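You operate a simulated robot arm through the tools that you are given. There is no shell and no other tool. Be economical: measure what you need, move in short steps, check, and stop when the job is done.

Carry out the task below with a simulated robot arm. There is one attempt and no reset: what you move stays moved.

TASK
Put the white stirrer on the green tray.
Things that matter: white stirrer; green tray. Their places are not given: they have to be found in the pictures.

It is judged by the outcome, as a careful person would: the job done as asked, and still so three seconds after it is handed in. It fails if anything else is knocked over, pushed out of place, dropped, spilled or broken.

THE ROBOT
A 7-joint arm with a two-finger parallel gripper, fixed in place. Base frame: the origin is at the foot of the arm, x ahead of it, y to its left, z up; the work surface is at about z = 0. Lengths are in mm, angles in rad, forces in N, time in s.
With the tool pointing down near the work surface it reaches from about 240 to 620 mm from the base axis. Its first joint turns from -1.152 to 1.152 rad. Payload 2.6 kg.
Tool frame: the origin (TCP) lies between the finger pads and is the grasp point; the fingertips stand 30 mm ahead of it; z points along the fingers, y is the line along which they close. The gripper opens to 94 mm. The fingers are 28 mm wide and 10 mm thick; the gripper's body (50 by 96 mm) begins 55 mm behind the TCP.
Orientation is that of the tool frame in the base frame, as a unit quaternion [x, y, z, w]. With the fingers straight down and closing along the base's y, the tool's x points along the base's -x, its y along +y and its z along -z.

THE INTERFACE
- The arm moves only by the tool drive_tool. Its argument "deltas" is a list that holds one entry, the list of rows, each a list of 4 numbers: the shift along the tool's x, y, z in mm, then the turn about the tool's z in rad. In form: [[[dx, dy, dz, yaw], ...]]. A call has 1 to 8 rows; each row shifts and turns the commanded pose from where the row before left it, along the tool's axes as they then stand. "jaw" is the opening in per cent of the stroke, from 0 (shut) to 100 (fully open), set as the call begins (left out, the last holds). A row lasts 0.2 s, in which the tool goes at most 50 mm and 0.15 rad; a call with a longer step from one row to the next is refused whole, and so is a gripper value outside its range. A pose out of reach is approached as far as the arm can. The call stops where the force on the tool passes 40 N (or 10 N more than at its start, if that is more) or the arm is blocked; 0.2 s more then pass. The fingers move at their own pace (about 72 mm/s each) and stop on an object; they squeeze with about 22 N. The grip force told is the motor's: it shows also when the fingers shut on nothing. Time passes only in rows, and 0.2 s behind the last, so rows that do not move let the fingers close. It gives the time, the measured TCP pose, the force on the tool (base axes), the opening and the grip force at its end, in the units of the frame above (readings bear some noise).
- Cameras (640 x 400 px; columns grow to the right, rows downward): "scene" is fixed at [48.8, 442.6, 568.8]; the picture's right is [-0.64, -0.77, 0.00], its down [-0.40, 0.34, -0.85] and it looks along [0.65, -0.54, -0.53] (base axes); focal length 357 px, centre (320, 200). "wrist" rides on the gripper at [-37, 0, -58] in the tool frame; the picture's right is [0.00, -1.00, 0.00], its down [0.97, 0.00, -0.24] and it looks along [0.24, 0.00, 0.97] (tool axes); focal length 218 px, centre (320, 200).
- grab_frame(camera): a new picture of that camera. No time passes.
- pixel_to_xyz(camera, pixels): for up to 12 pixels [column, row] of the newest picture of that camera ("zoom" is the newest enlarged one), the place [x, y, z] in the base frame of the surface seen there, good to about 3 mm. No time passes.
- zoom(camera, box): a new picture of the part [left, top, right, bottom] of that camera's present view, enlarged. No time passes.
- sign_off(): hands the job in; it is judged then, once.

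Work in short steps. Measure before you move; look again where a grasp or a placing could have gone wrong, and mend it. You have 60 turns and 24 pictures in all, the two below and enlarged ones among them. Open the gripper and draw the arm clear of the work before you hand the job in, unless the task says otherwise; then end with one line.

The tools are called after ">>>" as name(argument=value, ...) on one line, values as JSON. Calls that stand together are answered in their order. drive_tool: Moves the arm, as the interface text tells. Its arguments: {"type":"object","properties":{"deltas":{"type":"array"},"jaw":{"type":"number"}},"required":["deltas"]} The other tools are called the same way: grab_frame (camera) takes a picture; pixel_to_xyz (camera, pixels) gives the place of the surface under pixels of a picture; zoom (camera, box) takes an enlarged picture of a part of a camera's view; sign_off () hands the job in.

At the start:

```text
time_s: 0.0
tool_pos: [353.9, 38.5, 363.8]
orientation: [0.0, 1.0, 0.001, 0.0]
wrist_force: [0.6, 0.2, 0.2]
opening: 94.2
grasp_force: 0.2
```

scene: 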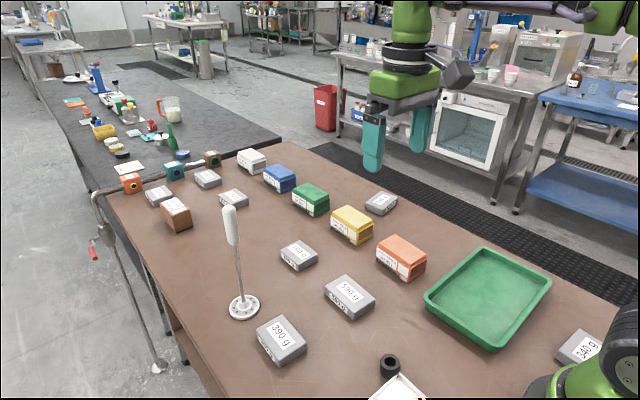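
wrist: 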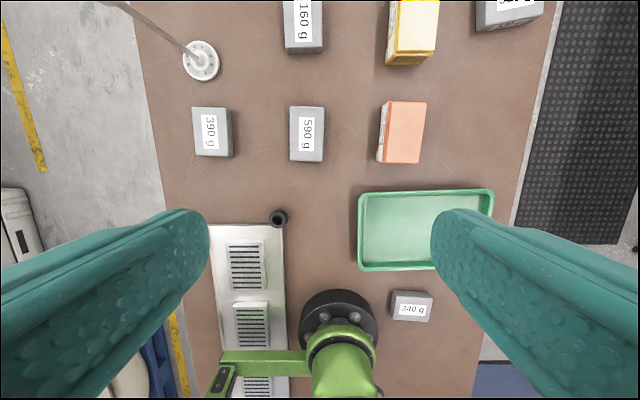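

The white stirrer seems to be the upright rod at scene (235,260), with a disc at (244,307) and a thick white top at (230,225). I'll zoom in and measure it along with the tray.

>>> zoom(camera="scene", box=[180, 190, 300, 330])

>>> pixel_to_xyz(camera="scene", pixels=[[229, 208], [231, 225], [234, 242], [238, 270], [241, 290], [232, 308], [257, 302], [246, 317], [490, 295], [428, 297], [490, 345], [548, 283]])

>>> pixel_to_xyz(camera="wrist", pixels=[[201, 60], [195, 52], [160, 28], [130, 10], [365, 200], [488, 195], [365, 265], [400, 230], [213, 120]])

```text
2.86 times, centred on (240, 260) of scene
```

zoom: 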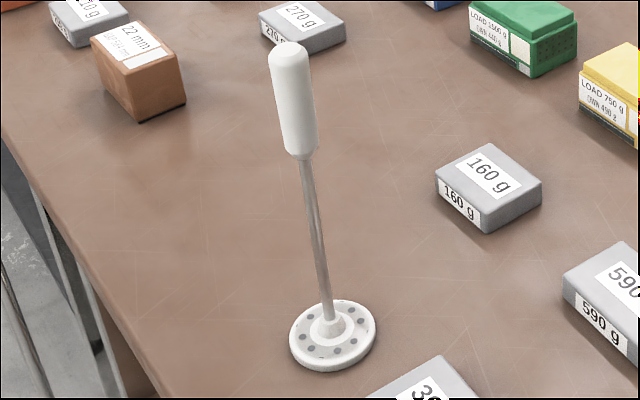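

```text
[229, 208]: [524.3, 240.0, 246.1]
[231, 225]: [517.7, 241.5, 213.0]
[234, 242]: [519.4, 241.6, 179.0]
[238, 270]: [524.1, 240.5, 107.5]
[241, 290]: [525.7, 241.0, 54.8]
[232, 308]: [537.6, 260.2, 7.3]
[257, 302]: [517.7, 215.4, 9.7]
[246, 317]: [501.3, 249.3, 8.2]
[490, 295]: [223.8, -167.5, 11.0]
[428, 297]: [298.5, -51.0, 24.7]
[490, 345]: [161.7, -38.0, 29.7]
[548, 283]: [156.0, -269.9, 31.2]
```

```text
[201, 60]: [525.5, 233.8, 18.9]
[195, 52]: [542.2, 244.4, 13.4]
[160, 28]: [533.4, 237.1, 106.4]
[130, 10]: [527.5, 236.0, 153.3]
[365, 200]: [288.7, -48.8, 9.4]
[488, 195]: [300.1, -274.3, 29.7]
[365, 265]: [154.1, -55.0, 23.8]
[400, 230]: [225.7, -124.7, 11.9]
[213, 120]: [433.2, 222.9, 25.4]
```

The stirrer stands upright at about (527, 238), with its handle from z≈160 to z≈250. The tray floor is around (227, -160), z≈10. I'll move above the handle with the jaw open.

>>> drive_tool(deltas=[[[-21.6, 25, 0, 0], [-21.6, 25, 0, 0], [-21.6, 25, 0, 0], [-21.6, 25, 0, 0], [-21.6, 25, 0, 0], [-21.6, 25, 0, 0], [-21.6, 25, 0, 0], [-21.6, 25, 0, 0]]], jaw=100)

>>> grab_frame(camera="wrist")

```text
time_s: 1.8
tool_pos: [481.1, 184.3, 361.9]
orientation: [0.001, 1.0, -0.001, -0.002]
wrist_force: [-0.3, 0.5, 0.0]
opening: 94.0
grasp_force: 0.1
out of reach, approached as far as the arm can: row 6, 7, 8
```

```text
20 pictures are left
```

wrist: 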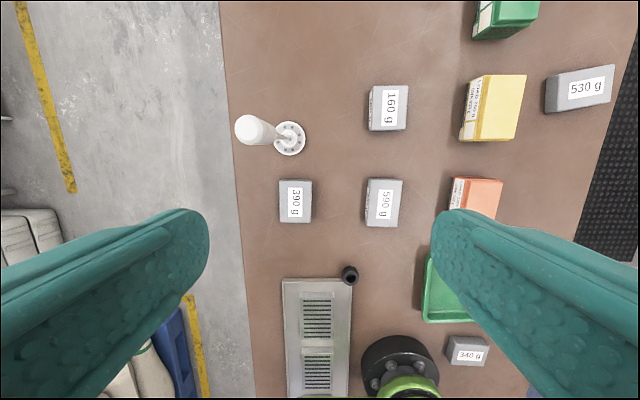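

The reach limit at this height is about 515 mm, so I can't come down from above. The reach is longer lower down. I'll drop inboard first, then slide the open fingers around the handle horizontally along +x. I'll start with a step back and down to see where the commanded pose is.

>>> drive_tool(deltas=[[[30, 0, 0, 0], [30, 0, 0, 0], [0, 0, 40, 0]]])

```text
time_s: 2.6
tool_pos: [418.9, 183.8, 325.0]
orientation: [0.0, 1.0, 0.002, 0.0]
wrist_force: [-0.7, -0.6, -0.6]
opening: 93.8
grasp_force: 0.1
```

Commands continue from the pose actually reached. I'll go to about (435, 238, 207), still clear of the handle.

>>> drive_tool(deltas=[[[-4, 14, 30, 0], [-4, 14, 30, 0], [-4, 13, 30, 0], [-4, 13, 28, 0], [0, 0, 0, 0]]])

>>> grab_frame(camera="wrist")

>>> grab_frame(camera="scene")

```text
time_s: 3.8
tool_pos: [433.6, 237.9, 206.4]
orientation: [0.0, 1.0, 0.001, 0.0]
wrist_force: [0.2, 0.3, -0.6]
opening: 94.0
grasp_force: 0.1
```

```text
19 pictures are left
```

wrist: 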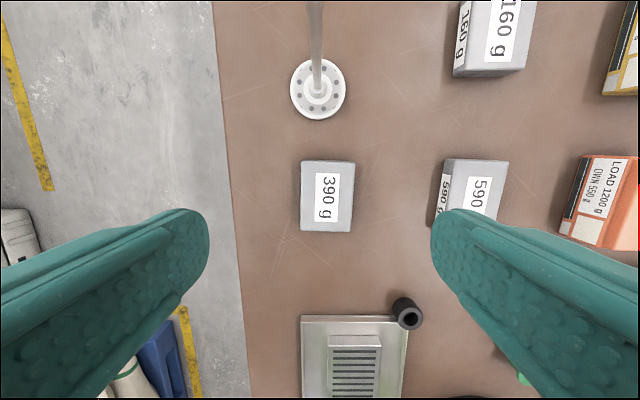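

```text
18 pictures are left
```

scene: 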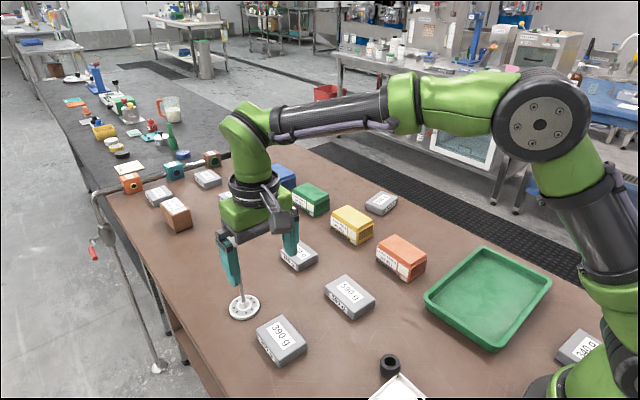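

The stem is centred between the fingers (column ~314). I'll rise 8 mm so the palm clears the handle top, then slide along +x in two stages.

>>> drive_tool(deltas=[[[0, 0, -8, 0], [-20, 0, 0, 0], [-20, 0, 0, 0], [-15, 0, 0, 0], [-15, 0, 0, 0], [-10, 0, 0, 0], [-12, 0, 0, 0], [0, 0, 0, 0]]])

>>> zoom(camera="scene", box=[140, 130, 320, 330])

>>> grab_frame(camera="wrist")

```text
time_s: 5.6
tool_pos: [528.1, 237.3, 212.2]
orientation: [0.0, 1.0, 0.0, 0.0]
wrist_force: [0.7, -1.0, 1.0]
opening: 94.0
grasp_force: 0.0
```

```text
2.00 times, centred on (230, 230) of scene
```

zoom: 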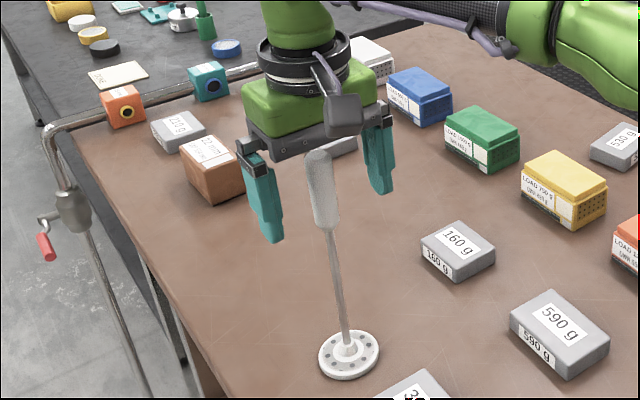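

```text
16 pictures are left
```

wrist: 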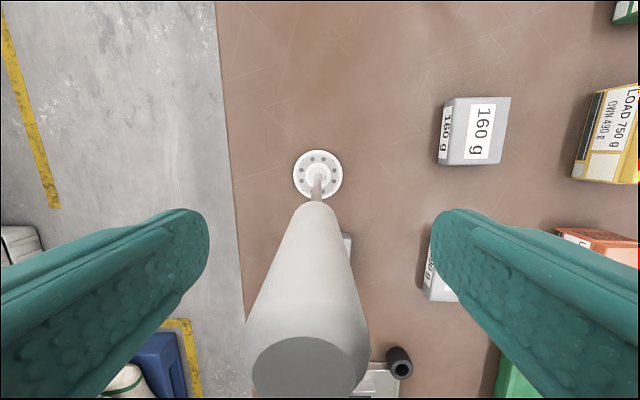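

The handle sits between the fingers. I'll check its position before closing.

>>> pixel_to_xyz(camera="wrist", pixels=[[310, 335], [310, 390], [265, 370], [355, 370], [316, 195], [315, 215], [312, 280], [295, 175], [342, 175]])

```text
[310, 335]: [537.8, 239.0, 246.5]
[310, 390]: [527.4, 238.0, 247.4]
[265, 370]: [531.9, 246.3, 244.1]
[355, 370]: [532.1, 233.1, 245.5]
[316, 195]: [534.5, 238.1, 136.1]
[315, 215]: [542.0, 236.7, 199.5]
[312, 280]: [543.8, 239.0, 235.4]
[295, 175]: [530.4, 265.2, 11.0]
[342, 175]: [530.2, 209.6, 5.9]
```

The handle axis is at about (530, 239). I'll nudge onto it and close.

>>> drive_tool(deltas=[[[-1.5, 1.5, 0, 0], [0, 0, 0, 0]]])

>>> drive_tool(deltas=[[[0, 0, 0, 0], [0, 0, 0, 0], [0, 0, 0, 0], [0, 0, 0, 0], [0, 0, 0, 0]]], jaw=0)

>>> zoom(camera="scene", box=[140, 130, 320, 330])

```text
time_s: 6.2
tool_pos: [528.3, 239.8, 212.5]
orientation: [0.0, 1.0, 0.0, 0.0]
wrist_force: [-0.3, 1.3, 1.1]
opening: 94.0
grasp_force: 0.0
```

```text
time_s: 7.4
tool_pos: [529.5, 240.0, 214.5]
orientation: [0.0, 1.0, 0.0, 0.0]
wrist_force: [0.3, 0.5, -0.9]
opening: 20.6
grasp_force: 22.8
```

```text
2.00 times, centred on (230, 230) of scene
```

zoom: 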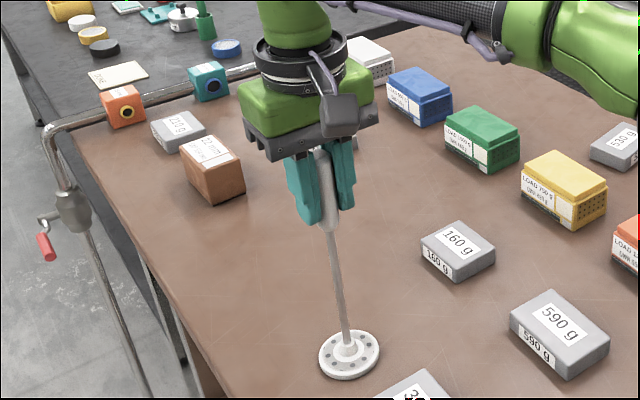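

The handle is gripped (20.6 mm, 22.8 N). I'll lift a little while drawing inward into the free space at (-x, -y).

>>> drive_tool(deltas=[[[0, 0, -4, 0], [3, -6, -6, 0], [4, -8, -8, 0], [4, -8, -8, 0], [4, -8, -8, 0], [4, -8, -8, 0], [4, -8, -8, 0], [0, 0, 0, 0]]])

>>> grab_frame(camera="scene")

```text
time_s: 9.2
tool_pos: [506.8, 191.9, 262.2]
orientation: [-0.001, 1.0, 0.0, 0.0]
wrist_force: [-0.1, -0.5, -1.8]
opening: 20.7
grasp_force: 21.9
```

```text
14 pictures are left
```

scene: 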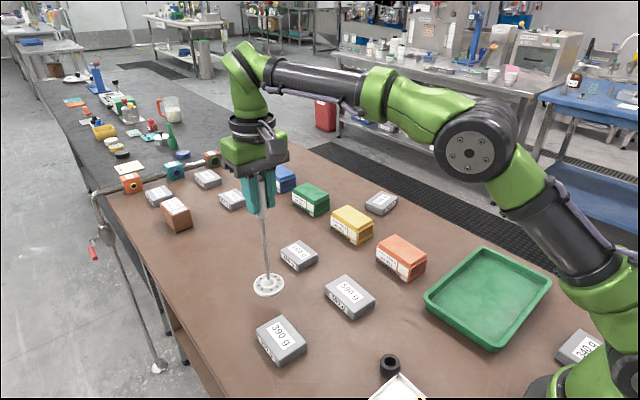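

It's lifted, with the base about 48 mm up. I'll keep rising while moving inward.

>>> drive_tool(deltas=[[[8, -8, -9, 0], [10, -9, -9, 0], [11, -9, -9, 0], [11, -9, -9, 0], [11, -9, -9, 0], [11, -9, -9, 0], [11, -9, -9, 0], [11, -9, -9, 0]]])

```text
time_s: 11.0
tool_pos: [422.5, 121.9, 335.5]
orientation: [0.001, 1.0, 0.0, 0.0]
wrist_force: [0.4, -0.6, -2.0]
opening: 20.7
grasp_force: 22.2
```

The base is about 120 mm up. I'll traverse to above the tray centre at about (235, -160).

>>> drive_tool(deltas=[[[8, -14, 0, 0], [12, -18, 0, 0], [12, -18, 0, 0], [12, -18, 0, 0], [12, -18, 0, 0], [12, -18, 0, 0], [12, -18, 0, 0], [12, -18, 0, 0]]])

>>> drive_tool(deltas=[[[12, -18, 0, 0], [12, -18, 0, 0], [12, -18, 0, 0], [12, -18, 0, 0], [12, -18, 0, 0], [12, -18, 0, 0], [12, -18, 0, 0], [11, -16, 0, 0]]])

>>> grab_frame(camera="scene")

>>> grab_frame(camera="wrist")

```text
time_s: 12.8
tool_pos: [329.7, -18.4, 334.8]
orientation: [0.001, 1.0, 0.0, -0.001]
wrist_force: [-0.6, 0.3, -1.2]
opening: 20.7
grasp_force: 22.1
```

```text
time_s: 14.6
tool_pos: [234.5, -159.5, 335.8]
orientation: [0.001, 1.0, 0.0, 0.0]
wrist_force: [-0.2, 0.8, -1.9]
opening: 20.9
grasp_force: 21.6
```

```text
13 pictures are left
```

scene: 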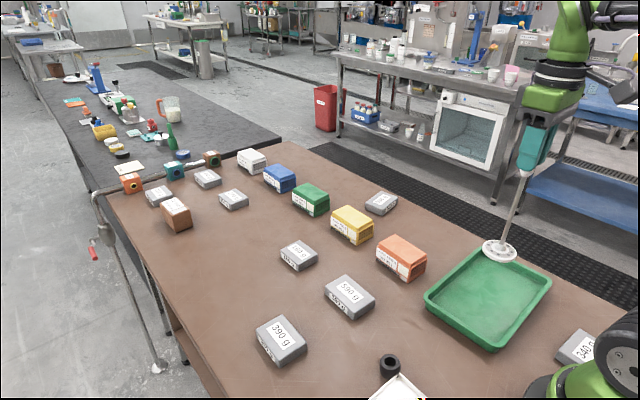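

```text
12 pictures are left
```

wrist: 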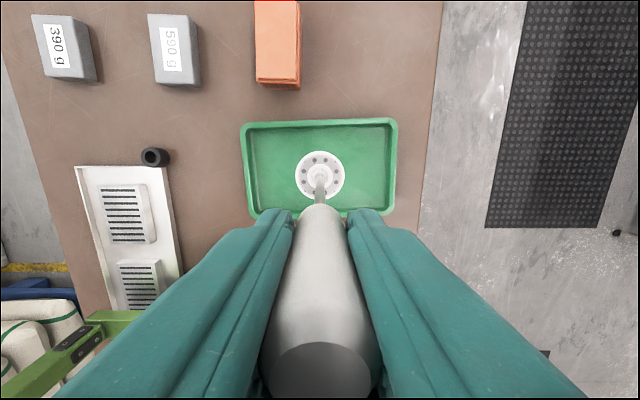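

The stirrer hangs vertically above the tray's centre. I'll lower to just above the floor; contact should come near TCP z≈224.

>>> drive_tool(deltas=[[[0, 0, 15, 0], [0, 0, 15, 0], [0, 0, 15, 0], [0, 0, 15, 0], [0, 0, 15, 0], [0, 0, 12, 0], [0, 0, 10, 0], [0, 0, 0, 0]]])

>>> drive_tool(deltas=[[[0, 0, 4, 0], [0, 0, 4, 0], [0, 0, 2, 0], [0, 0, 1, 0], [0, 0, 1, 0], [0, 0, 0, 0]]])

>>> zoom(camera="scene", box=[400, 120, 640, 370])

```text
time_s: 16.4
tool_pos: [233.5, -159.4, 238.1]
orientation: [0.001, 1.0, 0.0, 0.0]
wrist_force: [0.3, 0.5, -1.3]
opening: 20.5
grasp_force: 21.8
```

```text
time_s: 17.8
tool_pos: [233.8, -161.0, 225.5]
orientation: [0.0, 1.0, -0.001, -0.001]
wrist_force: [-0.5, -0.1, -1.9]
opening: 20.7
grasp_force: 21.6
```

```text
1.60 times, centred on (520, 245) of scene
```

zoom: 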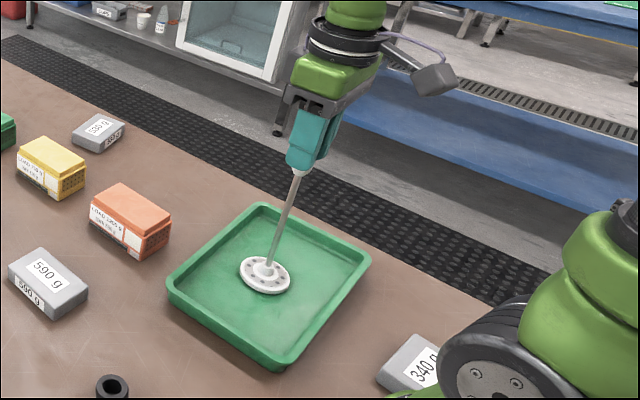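

No contact yet, as the force still shows only the hanging weight. I'll keep lowering in 1 mm steps.

>>> drive_tool(deltas=[[[0, 0, 1, 0], [0, 0, 1, 0], [0, 0, 0, 0]]])

>>> drive_tool(deltas=[[[0, 0, 1, 0], [0, 0, 1, 0], [0, 0, 0, 0]]])

```text
time_s: 18.6
tool_pos: [234.9, -160.1, 224.1]
orientation: [0.0, 1.0, 0.0, 0.0]
wrist_force: [0.3, -0.4, -1.4]
opening: 20.7
grasp_force: 22.2
```

```text
time_s: 19.4
tool_pos: [235.8, -159.8, 223.1]
orientation: [0.001, 1.0, -0.002, 0.002]
wrist_force: [-0.8, 2.5, 20.8]
opening: 20.6
grasp_force: 22.1
```

The base has touched the tray floor (Fz 20.8 N). I'll relieve 0.8 mm, then open partially.

>>> drive_tool(deltas=[[[0, 0, -0.8, 0], [0, 0, 0, 0]]])

>>> drive_tool(deltas=[[[0, 0, 0, 0], [0, 0, 0, 0], [0, 0, 0, 0], [0, 0, 0, 0]]], jaw=100)

>>> grab_frame(camera="wrist")

>>> zoom(camera="scene", box=[400, 120, 640, 370])

```text
time_s: 20.0
tool_pos: [235.2, -159.2, 222.8]
orientation: [0.0, 1.0, -0.001, 0.002]
wrist_force: [2.8, -0.5, 10.1]
opening: 20.8
grasp_force: 21.8
```

```text
time_s: 21.0
tool_pos: [234.3, -160.6, 222.5]
orientation: [0.0, 1.0, 0.0, 0.0]
wrist_force: [-0.6, -1.2, 0.6]
opening: 94.0
grasp_force: 0.0
```

```text
10 pictures are left
```

wrist: 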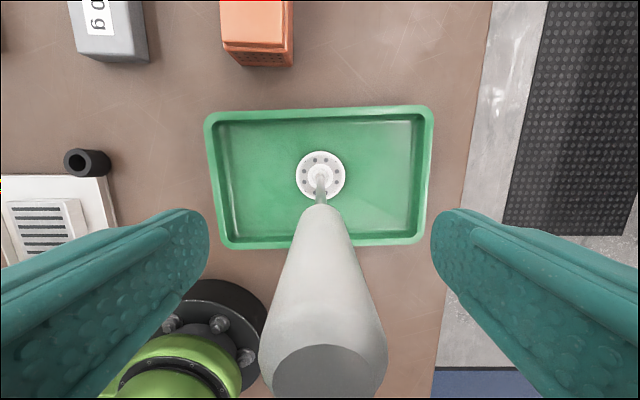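

```text
1.60 times, centred on (520, 245) of scene
```

zoom: 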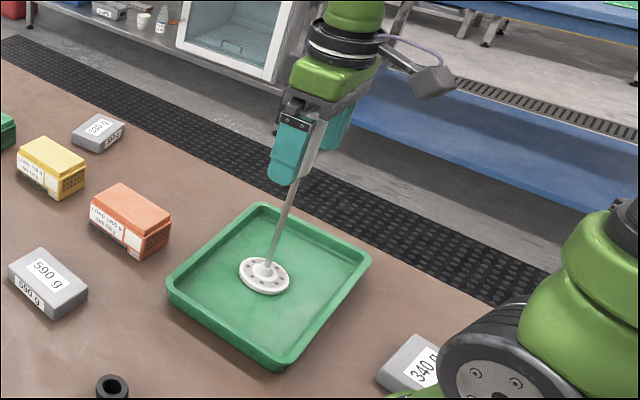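

It's released and standing upright. I'll withdraw straight up, past the handle top.

>>> drive_tool(deltas=[[[0, 0, -10, 0], [0, 0, -15, 0], [0, 0, -20, 0], [0, 0, -20, 0], [0, 0, -20, 0], [0, 0, -20, 0], [0, 0, -20, 0], [0, 0, -10, 0]]])

>>> grab_frame(camera="scene")

```text
time_s: 22.8
tool_pos: [235.9, -160.5, 358.9]
orientation: [0.0, 1.0, 0.0, 0.0]
wrist_force: [0.1, 0.0, -0.3]
opening: 94.1
grasp_force: 0.1
```

```text
8 pictures are left
```

scene: 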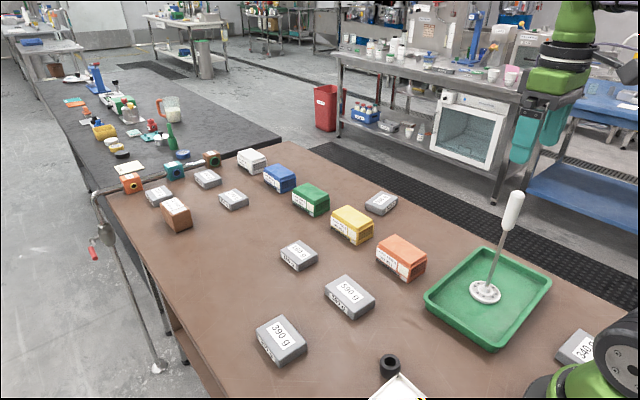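

The stirrer stands in the tray, the fingers are above it, and nothing else has moved. I'll draw the arm away and hand in.

>>> drive_tool(deltas=[[[-20, 25, 0, 0], [-20, 25, 0, 0], [-20, 25, 0, 0], [-20, 25, 0, 0], [-20, 25, 0, 0], [-10, 25, 0, 0], [0, 0, 0, 0]]])

>>> grab_frame(camera="scene")

```text
time_s: 24.4
tool_pos: [344.8, -10.1, 358.4]
orientation: [0.0, 1.0, 0.0, 0.0]
wrist_force: [-0.3, 0.3, 0.6]
opening: 94.2
grasp_force: 0.1
```

```text
7 pictures are left
```

scene: 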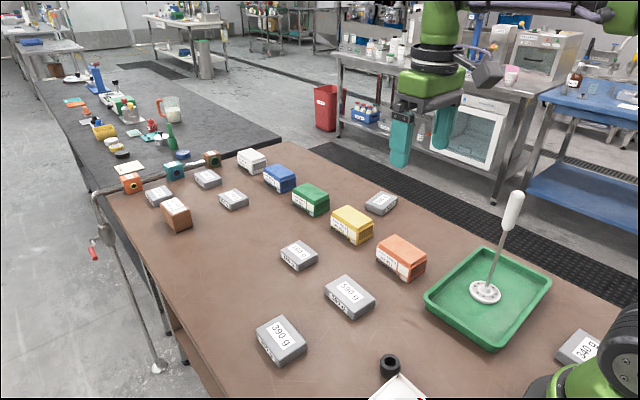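

The stirrer is still upright in the tray at (485, 292) and the arm is clear, so I'm handing in.

>>> sign_off()

```text
The job is handed in.
```

The white stirrer is standing upright on the green tray, nothing else was moved, and the gripper is open and clear of the work.
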